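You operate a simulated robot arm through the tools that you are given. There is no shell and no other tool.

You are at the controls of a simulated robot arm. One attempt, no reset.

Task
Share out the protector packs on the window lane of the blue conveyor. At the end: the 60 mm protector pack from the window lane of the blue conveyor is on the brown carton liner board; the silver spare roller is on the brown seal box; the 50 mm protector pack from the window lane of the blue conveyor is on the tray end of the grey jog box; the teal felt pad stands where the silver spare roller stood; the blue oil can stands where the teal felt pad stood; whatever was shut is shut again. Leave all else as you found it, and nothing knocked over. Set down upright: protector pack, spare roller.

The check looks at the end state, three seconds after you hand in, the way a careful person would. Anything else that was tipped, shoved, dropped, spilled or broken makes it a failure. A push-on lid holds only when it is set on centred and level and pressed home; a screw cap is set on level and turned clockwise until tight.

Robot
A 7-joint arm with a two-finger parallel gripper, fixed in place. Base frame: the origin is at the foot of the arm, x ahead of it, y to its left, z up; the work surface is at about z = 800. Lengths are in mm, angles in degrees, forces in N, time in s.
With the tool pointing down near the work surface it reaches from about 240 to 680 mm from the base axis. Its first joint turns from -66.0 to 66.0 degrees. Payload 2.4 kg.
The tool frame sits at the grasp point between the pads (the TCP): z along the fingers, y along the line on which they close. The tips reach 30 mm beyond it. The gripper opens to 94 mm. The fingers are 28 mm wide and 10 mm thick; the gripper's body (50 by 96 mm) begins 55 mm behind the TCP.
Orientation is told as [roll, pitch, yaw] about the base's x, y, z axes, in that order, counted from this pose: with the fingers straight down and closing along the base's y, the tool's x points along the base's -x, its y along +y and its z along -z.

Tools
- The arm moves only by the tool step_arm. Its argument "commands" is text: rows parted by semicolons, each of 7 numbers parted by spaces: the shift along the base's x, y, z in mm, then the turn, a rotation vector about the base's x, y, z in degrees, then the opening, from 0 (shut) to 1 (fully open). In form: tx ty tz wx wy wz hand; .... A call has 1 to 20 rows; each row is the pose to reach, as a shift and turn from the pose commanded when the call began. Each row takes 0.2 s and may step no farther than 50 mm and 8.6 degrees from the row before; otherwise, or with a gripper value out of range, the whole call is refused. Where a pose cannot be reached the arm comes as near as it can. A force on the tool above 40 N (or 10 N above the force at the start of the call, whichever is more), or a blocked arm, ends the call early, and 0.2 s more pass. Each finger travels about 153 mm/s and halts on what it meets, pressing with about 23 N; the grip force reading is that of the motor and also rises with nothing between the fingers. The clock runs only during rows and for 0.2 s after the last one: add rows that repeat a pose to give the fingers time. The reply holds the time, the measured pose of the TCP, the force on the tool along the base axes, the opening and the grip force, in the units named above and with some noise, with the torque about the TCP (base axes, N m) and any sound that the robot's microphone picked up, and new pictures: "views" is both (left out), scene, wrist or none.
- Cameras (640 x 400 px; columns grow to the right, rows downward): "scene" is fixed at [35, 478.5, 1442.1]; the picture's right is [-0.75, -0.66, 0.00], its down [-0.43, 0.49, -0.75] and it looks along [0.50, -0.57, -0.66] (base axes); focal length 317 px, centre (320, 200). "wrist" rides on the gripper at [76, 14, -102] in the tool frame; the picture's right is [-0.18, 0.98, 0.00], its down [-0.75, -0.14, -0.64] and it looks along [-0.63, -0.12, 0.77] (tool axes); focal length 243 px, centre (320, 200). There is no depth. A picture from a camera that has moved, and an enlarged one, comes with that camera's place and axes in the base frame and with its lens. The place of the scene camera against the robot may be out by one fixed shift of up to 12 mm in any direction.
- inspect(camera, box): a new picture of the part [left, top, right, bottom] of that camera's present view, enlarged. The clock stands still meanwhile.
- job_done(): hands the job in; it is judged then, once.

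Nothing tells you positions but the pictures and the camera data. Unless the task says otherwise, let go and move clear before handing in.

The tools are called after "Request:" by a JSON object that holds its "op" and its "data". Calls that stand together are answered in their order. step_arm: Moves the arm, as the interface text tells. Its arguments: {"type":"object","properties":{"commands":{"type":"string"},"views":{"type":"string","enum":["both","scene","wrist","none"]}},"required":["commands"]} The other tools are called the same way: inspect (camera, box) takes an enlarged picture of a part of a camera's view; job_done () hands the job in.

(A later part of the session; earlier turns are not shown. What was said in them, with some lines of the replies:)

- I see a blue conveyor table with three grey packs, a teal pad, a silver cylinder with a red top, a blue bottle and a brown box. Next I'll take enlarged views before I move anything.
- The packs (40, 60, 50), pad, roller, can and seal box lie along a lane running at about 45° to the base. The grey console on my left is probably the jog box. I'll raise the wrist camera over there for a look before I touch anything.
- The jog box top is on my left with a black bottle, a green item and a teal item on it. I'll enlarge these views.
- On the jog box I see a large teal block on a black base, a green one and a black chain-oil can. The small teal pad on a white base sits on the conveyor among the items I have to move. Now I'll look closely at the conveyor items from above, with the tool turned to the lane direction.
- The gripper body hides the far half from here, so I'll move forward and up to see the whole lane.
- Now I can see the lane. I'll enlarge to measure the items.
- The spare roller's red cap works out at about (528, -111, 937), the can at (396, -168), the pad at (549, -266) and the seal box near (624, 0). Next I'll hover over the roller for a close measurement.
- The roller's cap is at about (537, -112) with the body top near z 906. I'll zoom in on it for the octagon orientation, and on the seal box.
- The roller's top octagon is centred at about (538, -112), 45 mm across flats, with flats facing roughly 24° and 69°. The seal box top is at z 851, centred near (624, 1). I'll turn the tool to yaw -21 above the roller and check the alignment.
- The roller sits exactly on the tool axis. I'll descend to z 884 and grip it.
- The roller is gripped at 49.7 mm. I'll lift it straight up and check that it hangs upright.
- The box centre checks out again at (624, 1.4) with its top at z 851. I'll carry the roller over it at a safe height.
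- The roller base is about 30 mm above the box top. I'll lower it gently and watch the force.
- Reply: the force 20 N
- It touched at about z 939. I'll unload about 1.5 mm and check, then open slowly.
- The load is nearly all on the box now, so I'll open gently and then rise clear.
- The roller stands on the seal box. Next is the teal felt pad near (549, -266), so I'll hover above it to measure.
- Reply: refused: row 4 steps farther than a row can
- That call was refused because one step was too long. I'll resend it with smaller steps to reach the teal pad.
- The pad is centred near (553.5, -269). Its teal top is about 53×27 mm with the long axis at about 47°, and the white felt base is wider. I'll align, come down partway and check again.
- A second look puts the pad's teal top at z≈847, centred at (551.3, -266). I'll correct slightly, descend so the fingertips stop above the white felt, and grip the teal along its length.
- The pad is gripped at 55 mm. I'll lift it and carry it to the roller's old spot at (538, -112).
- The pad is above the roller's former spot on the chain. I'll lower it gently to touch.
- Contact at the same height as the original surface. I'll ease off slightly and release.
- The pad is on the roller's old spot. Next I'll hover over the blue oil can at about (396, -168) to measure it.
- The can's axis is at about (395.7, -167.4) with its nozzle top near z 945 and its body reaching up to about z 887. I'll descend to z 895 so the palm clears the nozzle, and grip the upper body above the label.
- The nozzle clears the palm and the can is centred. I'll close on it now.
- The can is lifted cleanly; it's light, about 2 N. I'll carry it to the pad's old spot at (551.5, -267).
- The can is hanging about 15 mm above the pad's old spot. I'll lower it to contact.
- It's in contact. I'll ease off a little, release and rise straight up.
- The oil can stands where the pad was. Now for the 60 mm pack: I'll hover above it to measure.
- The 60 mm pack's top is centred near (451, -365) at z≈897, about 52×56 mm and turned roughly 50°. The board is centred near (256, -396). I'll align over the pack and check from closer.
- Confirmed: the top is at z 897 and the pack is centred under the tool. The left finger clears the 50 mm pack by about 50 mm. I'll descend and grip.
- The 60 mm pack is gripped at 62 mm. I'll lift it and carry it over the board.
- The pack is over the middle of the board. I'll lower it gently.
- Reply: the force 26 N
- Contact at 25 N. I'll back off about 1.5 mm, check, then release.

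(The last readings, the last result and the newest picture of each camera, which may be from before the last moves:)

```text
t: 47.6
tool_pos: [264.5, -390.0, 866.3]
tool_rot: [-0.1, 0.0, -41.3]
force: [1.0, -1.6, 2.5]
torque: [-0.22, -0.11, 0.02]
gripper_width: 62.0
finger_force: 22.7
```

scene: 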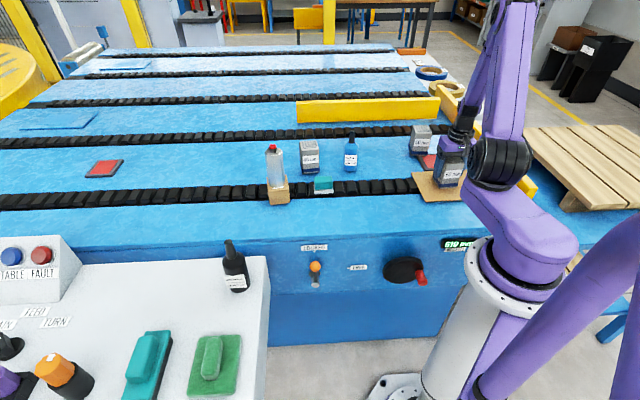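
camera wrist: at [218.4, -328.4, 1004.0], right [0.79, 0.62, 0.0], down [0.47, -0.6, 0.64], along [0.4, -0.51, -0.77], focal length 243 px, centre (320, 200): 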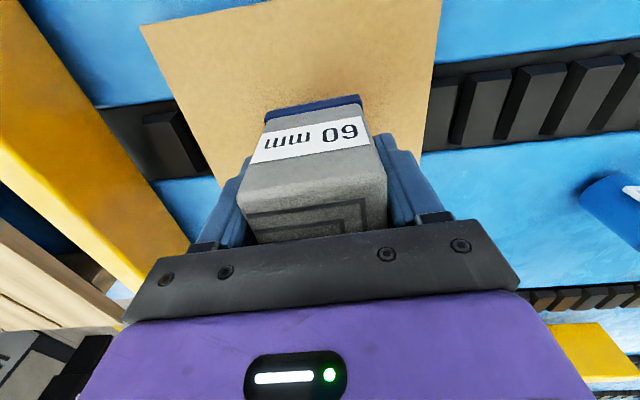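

Request:
{"op": "step_arm", "data": {"commands": "0 0 0 0 0 0 0.68; 0 0 0 0 0 0 0.74; 0 0 0 0 0 0 0.85; 0 0 0 0 0 0 1; 0 0 0 0 0 0 1; 0 0 20 0 0 0 1; 0 0 60 0 0 0 1; 0 0 105 0 0 0 1; 0 0 140 0 0 0 1", "views": "both"}}

Request:
{"op": "inspect", "data": {"camera": "scene", "box": [370, 110, 510, 220]}}

Request:
{"op": "inspect", "data": {"camera": "wrist", "box": [120, 0, 440, 220]}}

```text
t: 49.6
tool_pos: [264.1, -391.2, 1007.0]
tool_rot: [0.1, 0.1, -41.4]
force: [-0.5, -0.9, 0.6]
torque: [0.02, -0.03, 0.01]
gripper_width: 94.1
finger_force: 0.1
camera wrist: at [217.1, -328.3, 1109.6], right [0.79, 0.62, 0.0], down [0.47, -0.6, 0.64], along [0.4, -0.51, -0.77], focal length 243 px, centre (320, 200)
```

scene: 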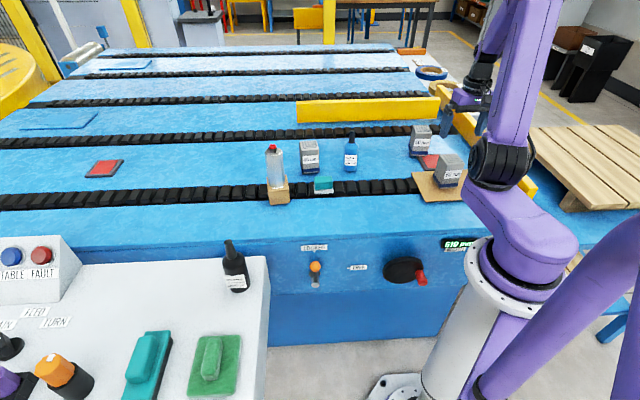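
wrist: 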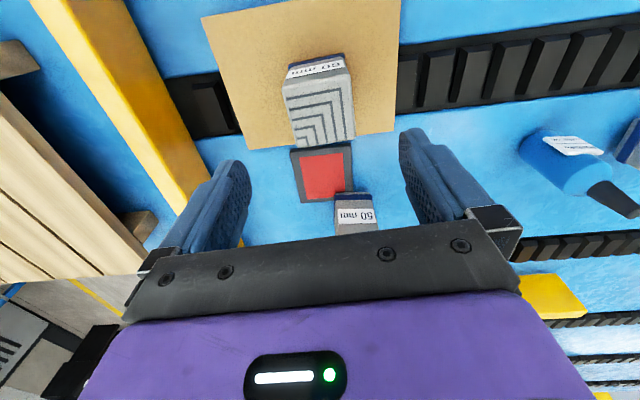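

```text
3.64 times, centred on (440, 165) of scene
camera zoom: at [35.0, 478.5, 1442.1], right [-0.75, -0.66, 0.0], down [-0.43, 0.49, -0.75], along [0.5, -0.57, -0.66], focal length 1154 px, centre (-116, 327)
```

zoom: 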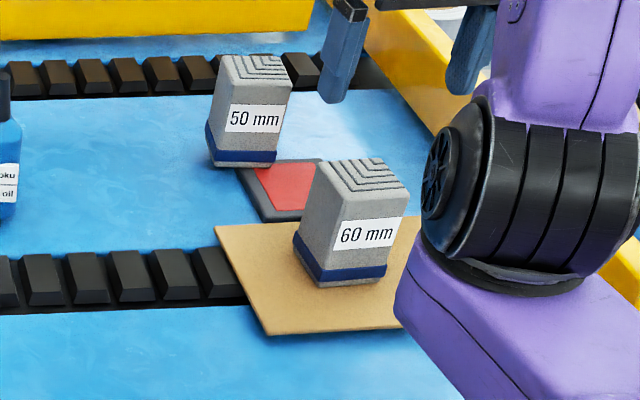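

```text
1.82 times, centred on (280, 110) of wrist
camera zoom: at [217.1, -328.3, 1109.6], right [0.79, 0.62, 0.0], down [0.47, -0.6, 0.64], along [0.4, -0.51, -0.77], focal length 441 px, centre (393, 364)
```

zoom: 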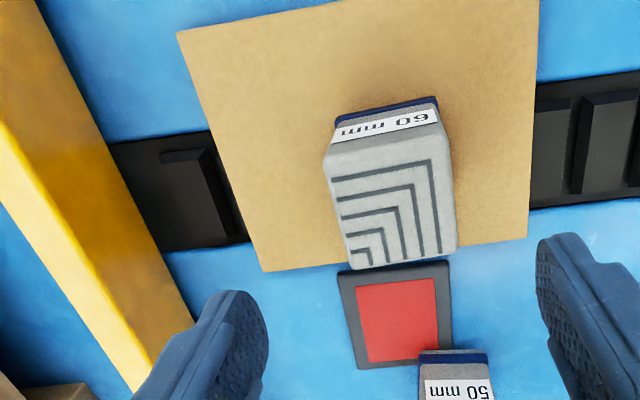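

The 60 mm pack is upright on the board and the board hasn't moved. Next is the 50 mm pack, near my reach limit at about (425, -518), so I'll hover near it and measure.

Request:
{"op": "step_arm", "data": {"commands": "36 -25 0 0 0 -2 1; 72 -50 0 0 0 -4 1; 108 -75 0 0 0 -6 1; 145 -100 0 0 0 -8 1; 145 -100 0 0 0 -8 1", "views": "both"}}

Request:
{"op": "inspect", "data": {"camera": "wrist", "box": [220, 40, 420, 220]}}

```text
t: 50.8
tool_pos: [409.5, -489.5, 1005.3]
tool_rot: [0.0, 0.1, -49.4]
force: [0.3, 0.7, -0.5]
torque: [0.0, 0.01, 0.0]
gripper_width: 93.8
finger_force: 0.1
camera wrist: at [371.3, -421.9, 1108.8], right [0.87, 0.5, 0.0], down [0.38, -0.66, 0.64], along [0.32, -0.56, -0.77], focal length 243 px, centre (320, 200)
```

scene: 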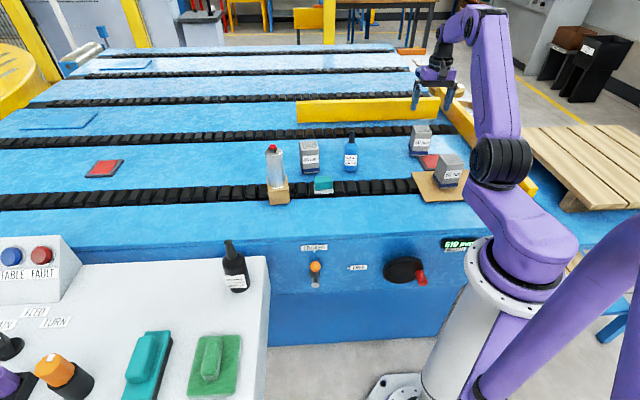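
wrist: 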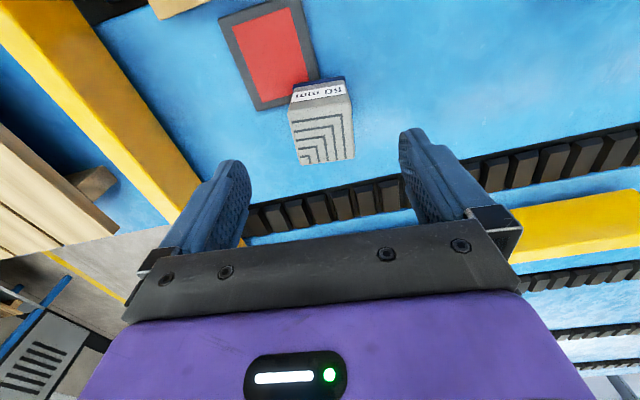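

```text
2.22 times, centred on (320, 130) of wrist
camera zoom: at [371.3, -421.9, 1108.8], right [0.87, 0.5, 0.0], down [0.38, -0.66, 0.64], along [0.32, -0.56, -0.77], focal length 539 px, centre (320, 356)
```

zoom: 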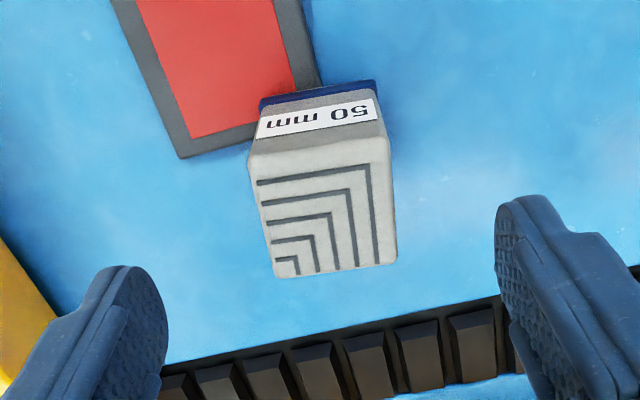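

The 50 mm pack's top is centred near (424, -506.5), turned about 38°. I'll align over it and look again.

Request:
{"op": "step_arm", "data": {"commands": "13.8 -16.5 -10 0 0 -2.6 1; 13.8 -16.5 -45 0 0 -2.6 1; 13.8 -16.5 -45 0 0 -2.6 1", "views": "both"}}

Request:
{"op": "inspect", "data": {"camera": "wrist", "box": [220, 60, 420, 240]}}

Request:
{"op": "inspect", "data": {"camera": "scene", "box": [370, 90, 490, 190]}}

```text
t: 51.6
tool_pos: [425.3, -506.5, 961.0]
tool_rot: [0.0, 0.1, -51.9]
force: [-0.3, -0.5, 0.5]
torque: [0.01, 0.01, -0.02]
gripper_width: 94.1
finger_force: 0.1
camera wrist: at [388.0, -437.2, 1064.3], right [0.89, 0.46, 0.0], down [0.35, -0.68, 0.64], along [0.3, -0.57, -0.77], focal length 243 px, centre (320, 200)
```

scene: 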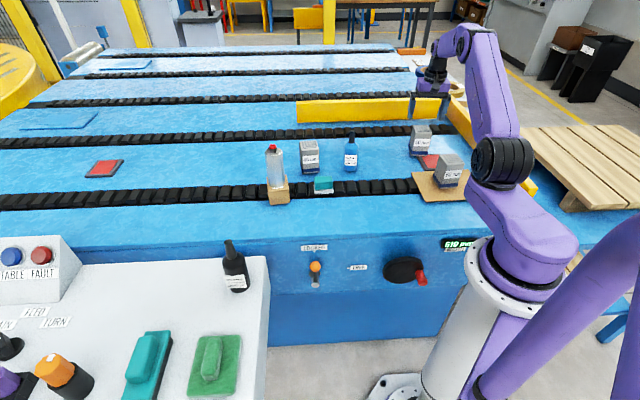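
wrist: 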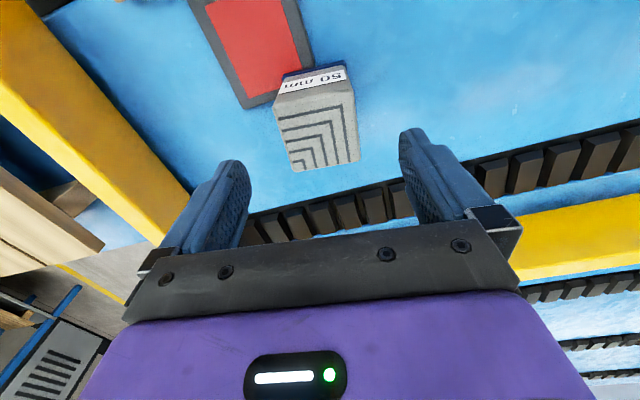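

```text
2.22 times, centred on (320, 150) of wrist
camera zoom: at [388.0, -437.2, 1064.3], right [0.89, 0.46, 0.0], down [0.35, -0.68, 0.64], along [0.3, -0.57, -0.77], focal length 539 px, centre (320, 311)
```

zoom: 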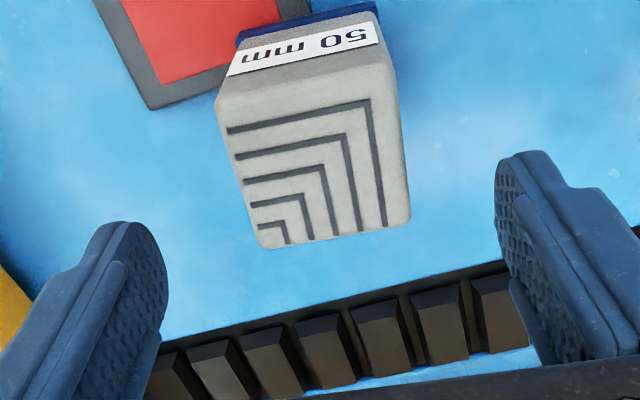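

```text
4.00 times, centred on (430, 140) of scene
camera zoom: at [35.0, 478.5, 1442.1], right [-0.75, -0.66, 0.0], down [-0.43, 0.49, -0.75], along [0.5, -0.57, -0.66], focal length 1269 px, centre (-120, 440)
```

zoom: 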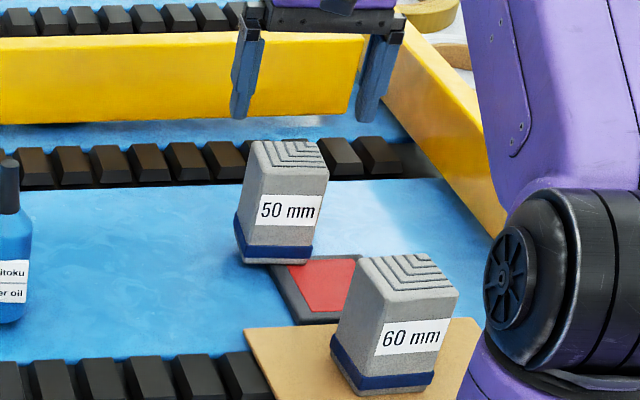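

Same view geometry as the 60 mm pack had, so alignment is good. I'll descend and grip.

Request:
{"op": "step_arm", "data": {"commands": "0 0 -40 0 0 0 1; 0 0 -80 0 0 0 1; 0 0 -97 0 0 0 1; 0 0 -99 0 0 0 1; 0 0 -99 0 0 0 0.7; 0 0 -99 0 0 0 0; 0 0 -99 0 0 0 0; 0 0 -99 0 0 0 0", "views": "both"}}

Request:
{"op": "inspect", "data": {"camera": "scene", "box": [370, 90, 490, 190]}}

```text
t: 53.4
tool_pos: [423.5, -506.2, 861.6]
tool_rot: [0.0, 0.0, -52.0]
force: [-0.1, -0.5, -0.2]
torque: [-0.02, -0.01, -0.01]
gripper_width: 62.3
finger_force: 22.9
camera wrist: at [388.1, -436.9, 965.0], right [0.89, 0.46, 0.0], down [0.35, -0.68, 0.64], along [0.3, -0.57, -0.77], focal length 243 px, centre (320, 200)
```

scene: 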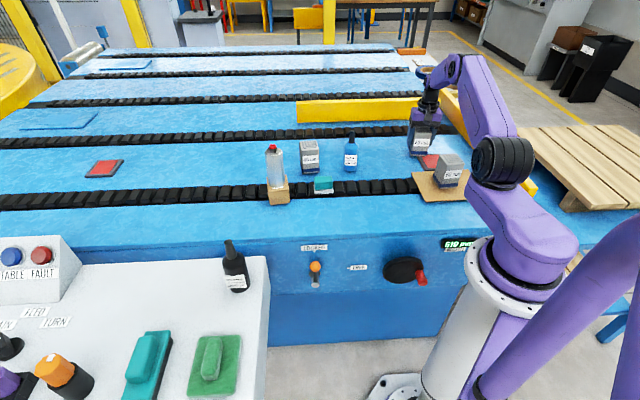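
wrist: 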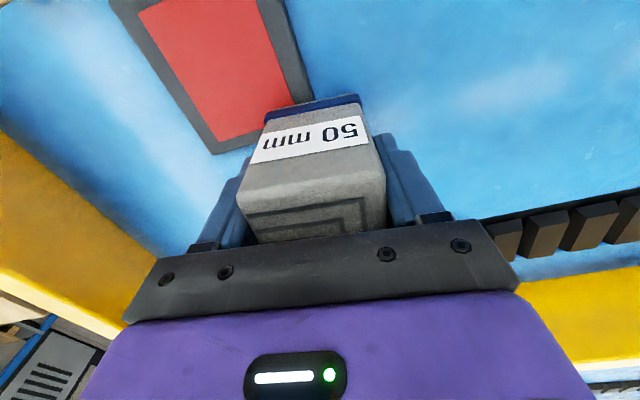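

```text
4.00 times, centred on (430, 140) of scene
camera zoom: at [35.0, 478.4, 1442.2], right [-0.75, -0.66, 0.0], down [-0.43, 0.49, -0.75], along [0.5, -0.57, -0.66], focal length 1269 px, centre (-120, 440)
```

zoom: 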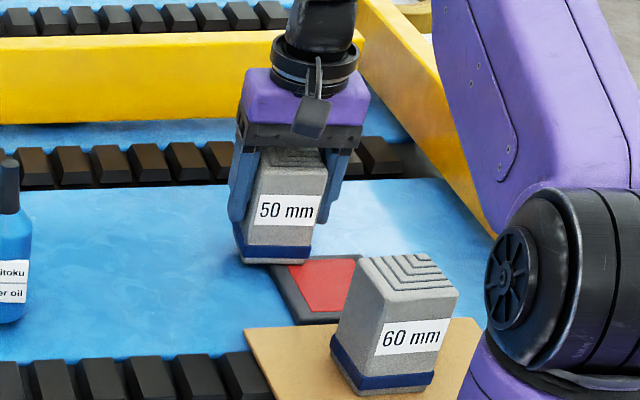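

The 50 mm pack is gripped. I'll lift it high and swing it around inside the other items toward the jog box, whose top I estimate at z≈845–850.

Request:
{"op": "step_arm", "data": {"commands": "0 0 10 0 0 0 0; 0 0 45 0 0 0 0; 0 0 90 0 0 0 0; 0 0 130 0 0 0 0; -10 40 145 0 0 0 0; -20 85 160 0 0 0 0; -25 130 170 0 0 0 0; -28 175 180 0 0 1 0; -30 221 190 0 0 2 0; -30 267 200 0 0 3 0; -30 313 210 0 0 4 0; -28 359 218 0 0 5 0; -25 407 218 0 0 6 0; -20 455 218 0 0 7 0; -14 503 218 0 0 8 0; 4 547 218 0 0 9 0; 22 591 218 0 0 9 0; 40 635 218 0 0 9 0; 58 679 218 0 0 9 0; 74 720 218 0 0 9 0", "views": "both"}}

```text
t: 57.6
tool_pos: [496.9, 214.4, 1081.4]
tool_rot: [0.0, 0.0, -43.1]
force: [0.1, 0.3, -2.9]
torque: [-0.02, -0.01, -0.02]
gripper_width: 62.3
finger_force: 23.0
camera wrist: at [451.5, 278.1, 1183.1], right [0.8, 0.59, 0.0], down [0.46, -0.62, 0.64], along [0.38, -0.52, -0.77], focal length 243 px, centre (320, 200)
```

scene: 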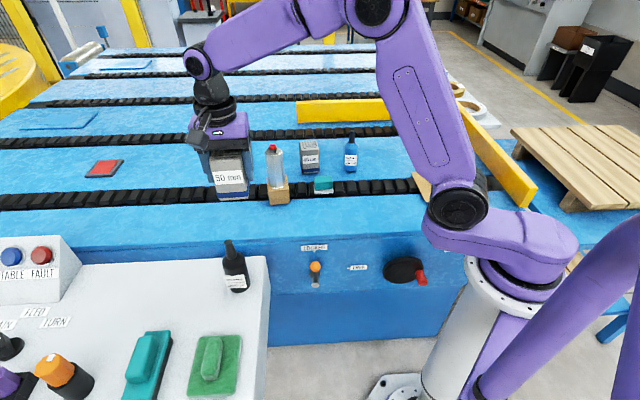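
wrist: 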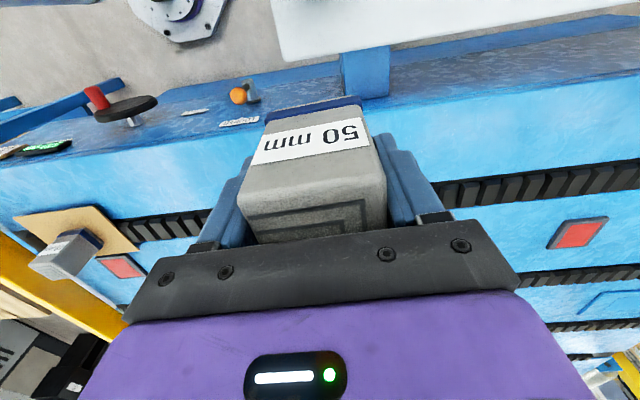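

The pack is still held upright. I'll move over the jog box at z 1080, so the pack's bottom clears the black bottle's tip.

Request:
{"op": "step_arm", "data": {"commands": "0 48 0 0 0 0 0; 0 96 0 0 0 0 0; 0.5 143.5 0 0 0 0 0; 0.5 143.5 0 0 0 0 0", "views": "both"}}

Request:
{"op": "inspect", "data": {"camera": "scene", "box": [90, 150, 290, 400]}}

```text
t: 58.6
tool_pos: [497.0, 358.6, 1079.3]
tool_rot: [-0.1, 0.0, -42.9]
force: [0.3, -1.1, -2.1]
torque: [-0.01, -0.04, -0.01]
gripper_width: 62.1
finger_force: 22.9
camera wrist: at [450.7, 420.8, 1182.7], right [0.8, 0.59, 0.0], down [0.46, -0.62, 0.64], along [0.38, -0.52, -0.77], focal length 243 px, centre (320, 200)
```

scene: 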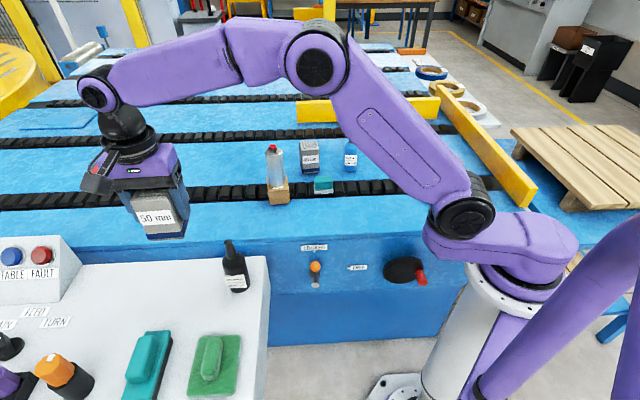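
wrist: 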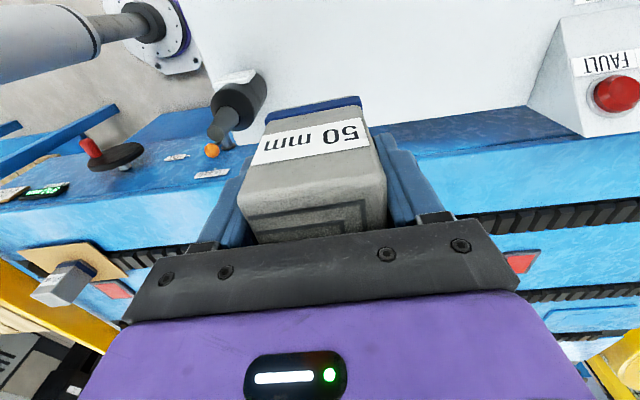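

```text
1.60 times, centred on (190, 275) of scene
camera zoom: at [35.0, 478.5, 1442.1], right [-0.75, -0.66, 0.0], down [-0.43, 0.49, -0.75], along [0.5, -0.57, -0.66], focal length 508 px, centre (528, 80)
```

zoom: 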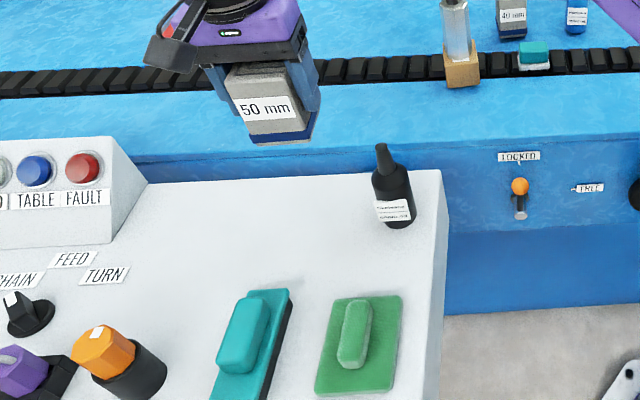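

I can see the whole console: the landing spot (498, 357) is well clear of the black bottle, the teal and green items and the controls. I'll lower most of the way and check.

Request:
{"op": "step_arm", "data": {"commands": "0 0 -45 0 0 0 0; 0 0 -90 0 0 0 0; 0 0 -125 0 0 0 0; 0 0 -145 0 0 0 0; 0 0 -145 0 0 0 0", "views": "both"}}

Request:
{"op": "inspect", "data": {"camera": "scene", "box": [90, 180, 290, 400]}}

```text
t: 59.8
tool_pos: [496.5, 357.2, 935.6]
tool_rot: [0.0, 0.0, -43.0]
force: [0.0, -0.3, -2.5]
torque: [0.0, 0.01, 0.03]
gripper_width: 62.4
finger_force: 23.0
camera wrist: at [451.1, 420.1, 1038.5], right [0.8, 0.59, 0.0], down [0.46, -0.62, 0.64], along [0.38, -0.52, -0.77], focal length 243 px, centre (320, 200)
```

scene: 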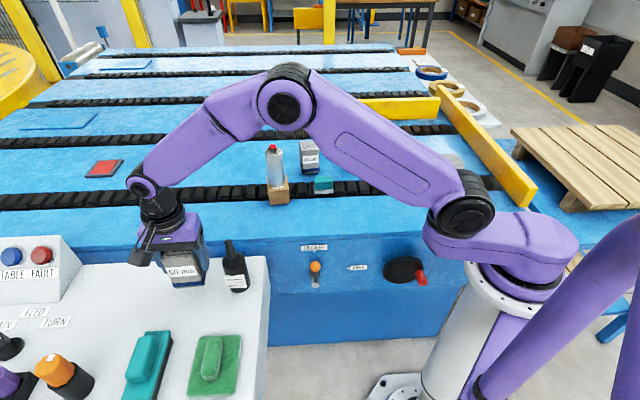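
wrist: 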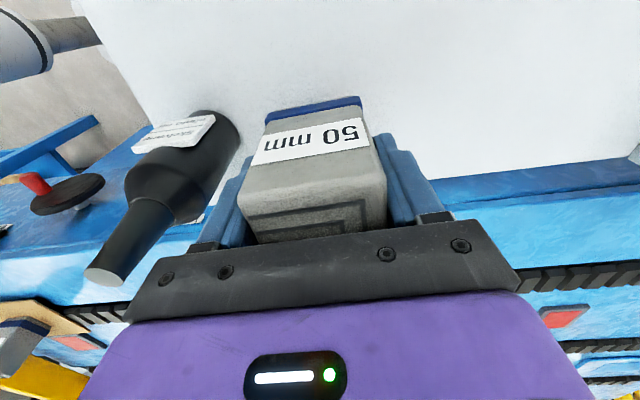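

```text
1.82 times, centred on (190, 290) of scene
camera zoom: at [35.0, 478.5, 1442.1], right [-0.75, -0.66, 0.0], down [-0.43, 0.49, -0.75], along [0.5, -0.57, -0.66], focal length 577 px, centre (556, 36)
```

zoom: 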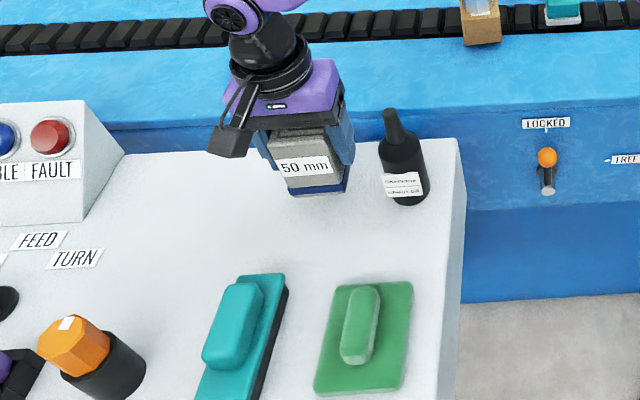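

The bottle is at about (433, 292), leaving a gap of roughly 20 mm or more to the opening finger. I'll shift 5 mm further away and feel for the surface.

Request:
{"op": "step_arm", "data": {"commands": "4 4.5 -5 0 0 0 0; 4 4.5 -10 0 0 0 0; 4 4.5 -15 0 0 0 0; 4 4.5 -18 0 0 0 0; 4 4.5 -18 0 0 0 0", "views": "scene"}}

Request:
{"op": "inspect", "data": {"camera": "scene", "box": [140, 220, 260, 320]}}

```text
t: 61.0
tool_pos: [501.2, 362.3, 917.2]
tool_rot: [0.0, -0.1, -42.9]
force: [0.2, 0.4, -1.9]
torque: [0.02, 0.04, 0.02]
gripper_width: 62.1
finger_force: 23.3
```

scene: 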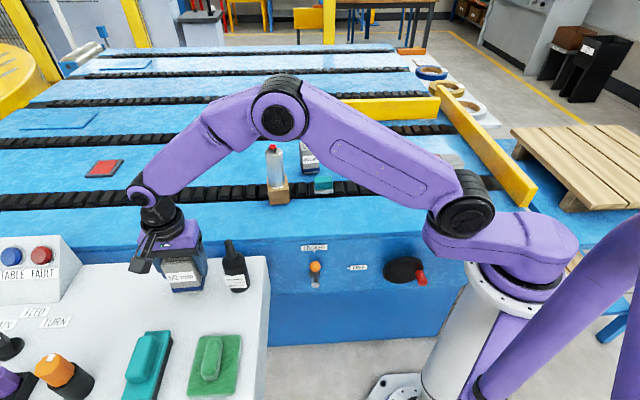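

```text
4.00 times, centred on (200, 270) of scene
camera zoom: at [35.0, 478.5, 1442.1], right [-0.75, -0.66, 0.0], down [-0.43, 0.49, -0.75], along [0.5, -0.57, -0.66], focal length 1269 px, centre (800, -80)
```

zoom: 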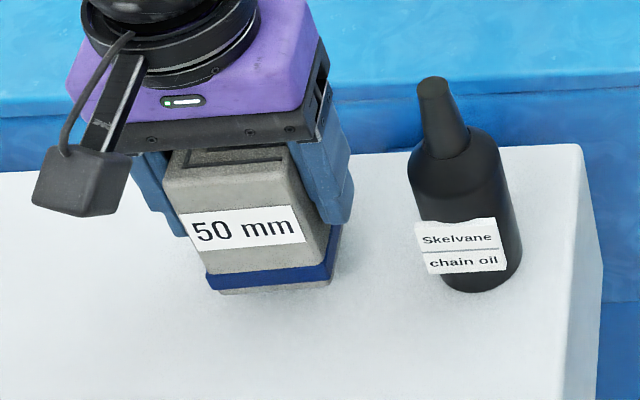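

Close now. I'll lower in small steps until contact.

Request:
{"op": "step_arm", "data": {"commands": "0 0 -2 0 0 0 0; 0 0 -4 0 0 0 0; 0 0 -5 0 0 0 0; 0 0 -5 0 0 0 0", "views": "none"}}

```text
t: 62.0
tool_pos: [500.9, 361.8, 911.5]
tool_rot: [-0.1, 0.0, -43.1]
force: [-0.3, -0.5, -3.2]
torque: [0.02, 0.01, 0.0]
gripper_width: 62.2
finger_force: 22.5
```

Request:
{"op": "step_arm", "data": {"commands": "0 0 -1.5 0 0 0 0; 0 0 -3 0 0 0 0; 0 0 -3 0 0 0 0", "views": "none"}}

```text
t: 62.8
tool_pos: [501.5, 361.5, 909.7]
tool_rot: [0.0, 0.0, -43.0]
force: [-0.4, 0.6, -1.7]
torque: [-0.02, 0.01, 0.03]
gripper_width: 62.1
finger_force: 22.8
```

Request:
{"op": "step_arm", "data": {"commands": "0 0 -1.5 0 0 0 0; 0 0 -3 0 0 0 0; 0 0 -3 0 0 0 0", "views": "none"}}

```text
t: 63.6
tool_pos: [501.9, 361.0, 906.5]
tool_rot: [0.0, 0.0, -43.0]
force: [-0.1, 0.8, -2.3]
torque: [0.02, -0.02, -0.01]
gripper_width: 62.3
finger_force: 22.8
```

Request:
{"op": "step_arm", "data": {"commands": "0 0 -1.5 0 0 0 0; 0 0 -3 0 0 0 0; 0 0 -3 0 0 0 0", "views": "scene"}}

Request:
{"op": "inspect", "data": {"camera": "scene", "box": [140, 220, 260, 320]}}

```text
t: 64.4
tool_pos: [501.3, 362.3, 903.2]
tool_rot: [0.0, 0.0, -43.0]
force: [0.2, -0.6, -2.1]
torque: [-0.01, 0.05, 0.01]
gripper_width: 62.2
finger_force: 22.8
```

scene: 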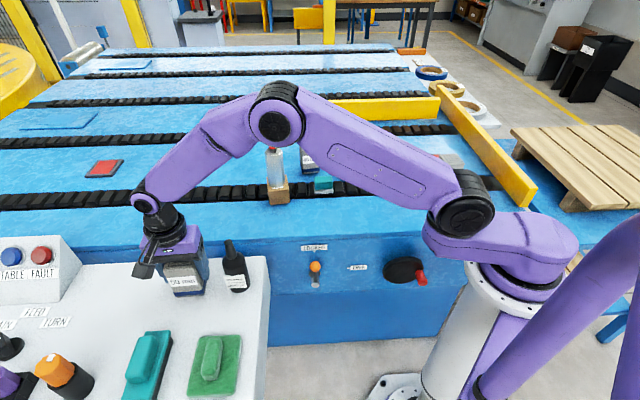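

```text
4.00 times, centred on (200, 270) of scene
camera zoom: at [35.0, 478.5, 1442.1], right [-0.75, -0.66, 0.0], down [-0.43, 0.49, -0.75], along [0.5, -0.57, -0.66], focal length 1269 px, centre (800, -80)
```

zoom: 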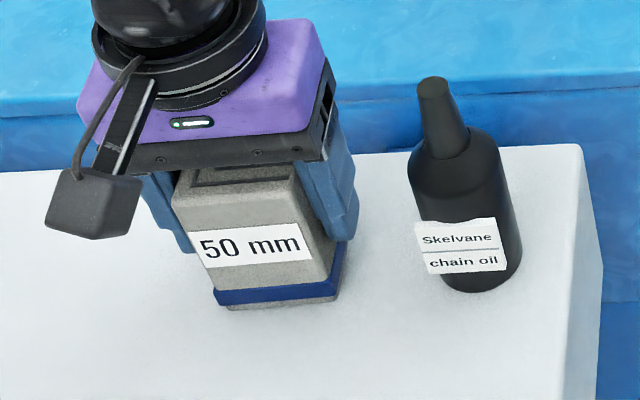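

Request:
{"op": "step_arm", "data": {"commands": "0 0 -1.5 0 0 0 0; 0 0 -3 0 0 0 0; 0 0 -3 0 0 0 0", "views": "none"}}

```text
t: 65.2
tool_pos: [501.9, 361.8, 901.5]
tool_rot: [0.1, 0.0, -43.0]
force: [-5.5, -5.3, 17.7]
torque: [-0.36, 0.16, -0.04]
gripper_width: 62.1
finger_force: 23.1
```

Contact. I'll ease off and check the load.

Request:
{"op": "step_arm", "data": {"commands": "0 0 1.2 0 0 0 0; 0 0 1.2 0 0 0 0", "views": "none"}}

```text
t: 65.8
tool_pos: [503.7, 361.3, 902.7]
tool_rot: [0.1, 0.1, -43.1]
force: [-3.4, -1.1, 12.1]
torque: [-0.09, -0.07, 0.02]
gripper_width: 62.6
finger_force: 22.9
```

Request:
{"op": "step_arm", "data": {"commands": "0 0 0.8 0 0 0 0; 0 0 0.8 0 0 0 0", "views": "none"}}

```text
t: 66.4
tool_pos: [502.1, 362.9, 902.2]
tool_rot: [0.0, 0.0, -43.0]
force: [0.3, 1.0, 0.7]
torque: [0.09, -0.2, 0.05]
gripper_width: 62.1
finger_force: 22.8
```

The load is neutral. I'll open modestly to about 80 mm because of the bottle, and rise straight up.

Request:
{"op": "step_arm", "data": {"commands": "0 0 0 0 0 0 0.68; 0 0 0 0 0 0 0.74; 0 0 0 0 0 0 0.82; 0 0 0 0 0 0 0.84; 0 0 0 0 0 0 0.84; 0 0 20 0 0 0 0.84; 0 0 60 0 0 0 0.84; 0 0 105 0 0 0 0.84; 0 0 150 0 0 0 0.9; 0 0 180 0 0 0 1", "views": "both"}}

Request:
{"op": "inspect", "data": {"camera": "scene", "box": [140, 220, 280, 320]}}

```text
t: 68.6
tool_pos: [501.6, 360.2, 1083.7]
tool_rot: [0.0, 0.0, -43.1]
force: [0.0, -0.7, 0.0]
torque: [-0.01, -0.02, 0.01]
gripper_width: 94.0
finger_force: 0.0
camera wrist: at [456.1, 424.2, 1185.6], right [0.8, 0.59, 0.0], down [0.46, -0.62, 0.64], along [0.38, -0.52, -0.77], focal length 243 px, centre (320, 200)
```

scene: 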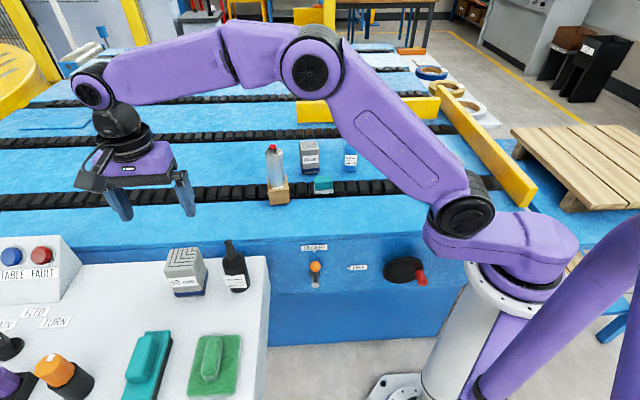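
wrist: 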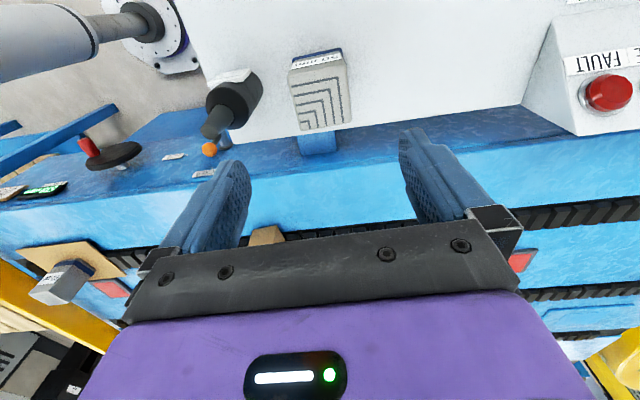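

```text
4.00 times, centred on (210, 270) of scene
camera zoom: at [35.0, 478.4, 1442.2], right [-0.75, -0.66, 0.0], down [-0.43, 0.49, -0.75], along [0.5, -0.57, -0.66], focal length 1269 px, centre (760, -80)
```

zoom: 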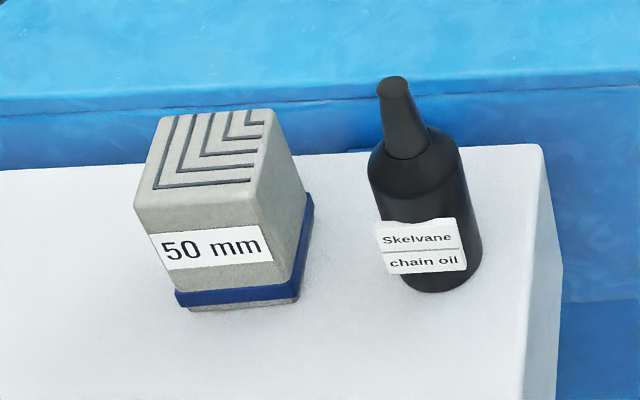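

The 50 mm pack stands upright on the tray end. Before finishing I want a closer look at the teal and green items on the jog box, to be sure the conveyor one really was the felt pad.

Request:
{"op": "step_arm", "data": {"commands": "-17 8 0 0 0 7.8 1; -34 16 0 0 0 15.6 1; -51 24 0 0 0 23.4 1; -68 32 0 0 0 31.2 1; -85 40 0 0 0 39 1; -102 47 0 0 0 46.8 1; -119 55 0 0 0 54.6 1; -136 63 0 0 0 62.4 1; -153 71 0 0 0 70.2 1; -170 78 0 0 0 78 1; -170 78 0 0 0 78 1", "views": "both"}}

Request:
{"op": "inspect", "data": {"camera": "wrist", "box": [200, 0, 440, 220]}}

```text
t: 71.0
tool_pos: [332.4, 440.3, 1081.7]
tool_rot: [0.1, 0.0, 35.2]
force: [0.9, -1.2, -1.0]
torque: [0.02, -0.03, -0.01]
gripper_width: 93.8
finger_force: 0.1
camera wrist: at [261.2, 408.4, 1185.1], right [-0.42, 0.91, 0.0], down [0.7, 0.32, 0.64], along [0.58, 0.27, -0.77], focal length 243 px, centre (320, 200)
```

scene: 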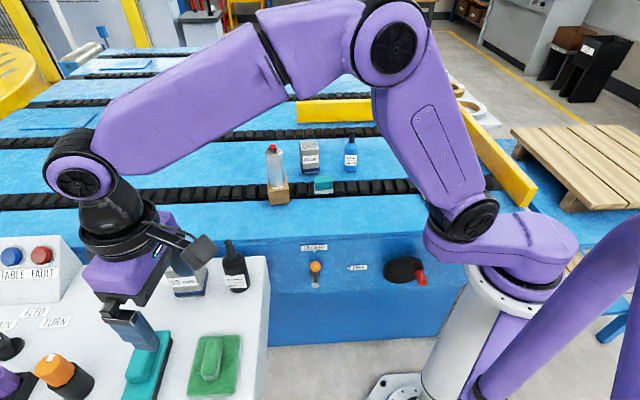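
wrist: 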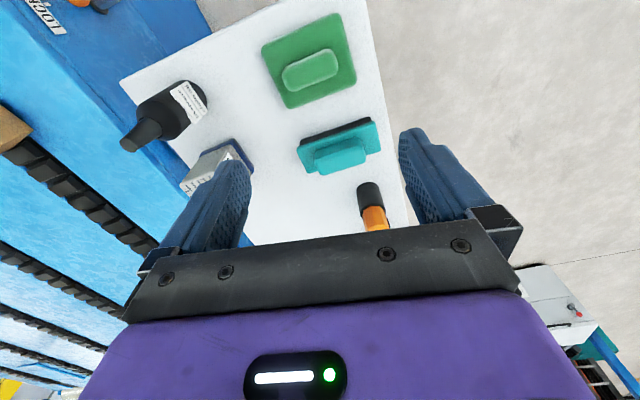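

```text
1.82 times, centred on (320, 110) of wrist
camera zoom: at [261.2, 408.4, 1185.1], right [-0.42, 0.91, 0.0], down [0.7, 0.32, 0.64], along [0.58, 0.27, -0.77], focal length 441 px, centre (320, 364)
```

zoom: 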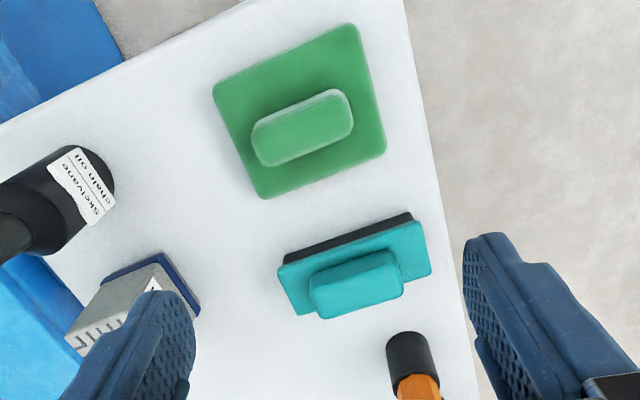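

The jog-box items are a teal brush with black bristles and a green scouring pad, so the conveyor item was indeed the teal felt pad. I'll return to the neutral start pose and do a last check.

Request:
{"op": "step_arm", "data": {"commands": "6 -44 5 0 0 -2.7 1; 12 -88 9 0 0 -5.4 1; 19 -132 13 0 0 -8.1 1; 25 -176 18 0 0 -10.8 1; 32 -221 22 0 0 -13.5 1; 38 -265 27 0 0 -16.2 1; 44 -309 31 0 0 -18.9 1; 50 -353 36 0 0 -21.6 1; 57 -398 40 0 0 -24.3 1; 63 -442 45 0 0 -27 1; 69 -486 49 0 0 -29.7 1; 76 -530 54 0 0 -32.4 1; 82 -575 58 0 0 -35 1; 82 -575 58 0 0 -35 1", "views": "both"}}

Request:
{"op": "inspect", "data": {"camera": "scene", "box": [240, 100, 500, 260]}}

Request:
{"op": "inspect", "data": {"camera": "scene", "box": [0, 220, 290, 400]}}

Request:
{"op": "inspect", "data": {"camera": "wrist", "box": [40, 0, 460, 260]}}

Request:
{"op": "inspect", "data": {"camera": "scene", "box": [250, 130, 380, 220]}}

```text
t: 74.0
tool_pos: [414.2, -136.2, 1139.2]
tool_rot: [-0.1, 0.0, 0.0]
force: [0.4, -0.8, 0.4]
torque: [0.0, -0.04, -0.03]
gripper_width: 94.1
finger_force: 0.1
camera wrist: at [338.4, -121.7, 1242.3], right [0.18, 0.98, 0.0], down [0.75, -0.14, 0.64], along [0.63, -0.12, -0.77], focal length 243 px, centre (320, 200)
```

scene: 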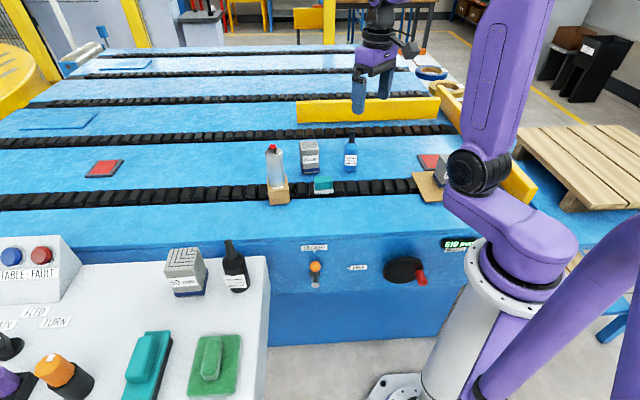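
wrist: 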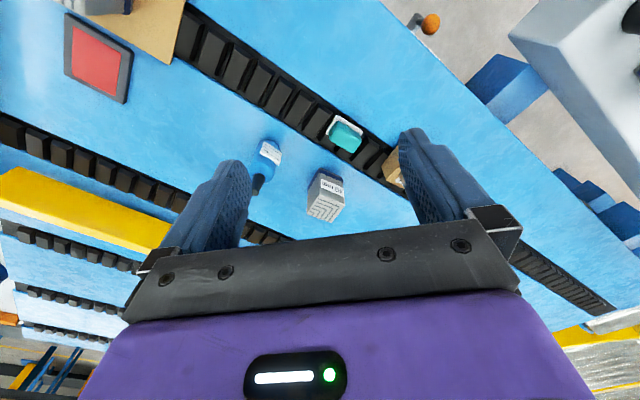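

```text
2.46 times, centred on (370, 180) of scene
camera zoom: at [35.0, 478.4, 1442.2], right [-0.75, -0.66, 0.0], down [-0.43, 0.49, -0.75], along [0.5, -0.57, -0.66], focal length 781 px, centre (197, 249)
```

zoom: 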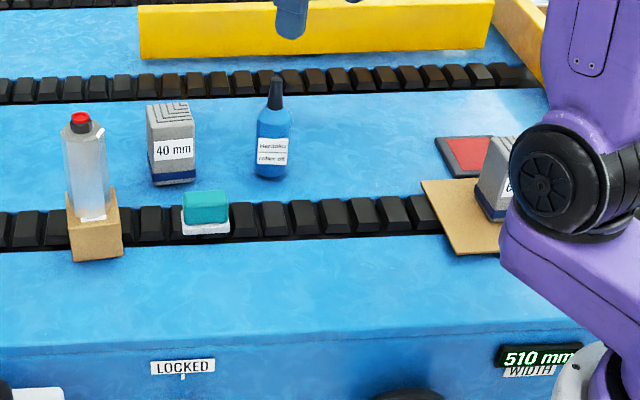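

```text
2.21 times, centred on (145, 310) of scene
camera zoom: at [35.0, 478.4, 1442.2], right [-0.75, -0.66, 0.0], down [-0.43, 0.49, -0.75], along [0.5, -0.57, -0.66], focal length 700 px, centre (706, -43)
```

zoom: 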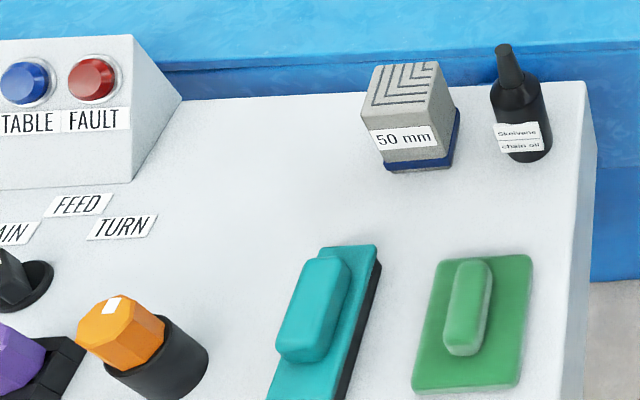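

```text
1.52 times, centred on (250, 130) of wrist
camera zoom: at [338.4, -121.7, 1242.3], right [0.18, 0.98, 0.0], down [0.75, -0.14, 0.64], along [0.63, -0.12, -0.77], focal length 370 px, centre (427, 307)
```

zoom: 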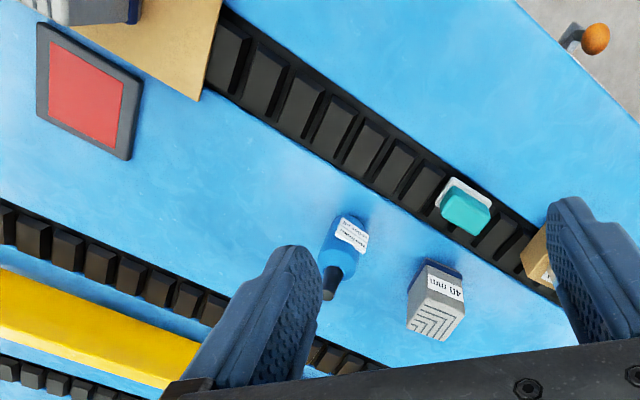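

```text
4.44 times, centred on (315, 175) of scene
camera zoom: at [35.0, 478.4, 1442.2], right [-0.75, -0.66, 0.0], down [-0.43, 0.49, -0.75], along [0.5, -0.57, -0.66], focal length 1410 px, centre (342, 311)
```

zoom: 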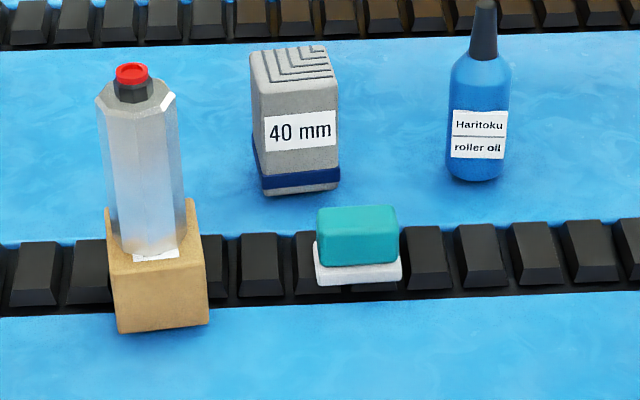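

Everything matches the request: the roller stands on the seal box, the felt pad is on the roller's old spot and the oil can is on the pad's old spot. The 60 mm pack is on the board and the 50 mm pack is on the tray end. The other items look unmoved and nothing had to be opened. The arm is clear, so I'm handing in.

Request:
{"op": "job_done", "data": {}}

```text
The job is handed in.
```

The job is handed in, and in the last pictures everything was in its place and upright:

- **60 mm protector pack:** it stands upright near the middle of the brown carton liner board.
- **50 mm protector pack:** it stands upright on the tray end of the grey jog box, clear of the black chain-oil can and the controls.
- **Silver spare roller:** it stands upright on the brown seal box. The box top is only about 10 mm wider than the roller in one direction, so the margin there is about 5 mm each side.
- **Teal felt pad:** it sits where the roller stood. I took the small pad with the white felt base on the conveyor as the felt pad. The larger teal item on the jog box looked like a brush with black bristles, so I left it.
- **Blue oil can:** it stands where the felt pad stood.

Nothing had to be opened, so there was nothing to shut again. I did not touch the 40 mm pack, the width lock, the handwheel or the jog box controls. The arm is clear with the gripper open. The check's verdict has not come back.
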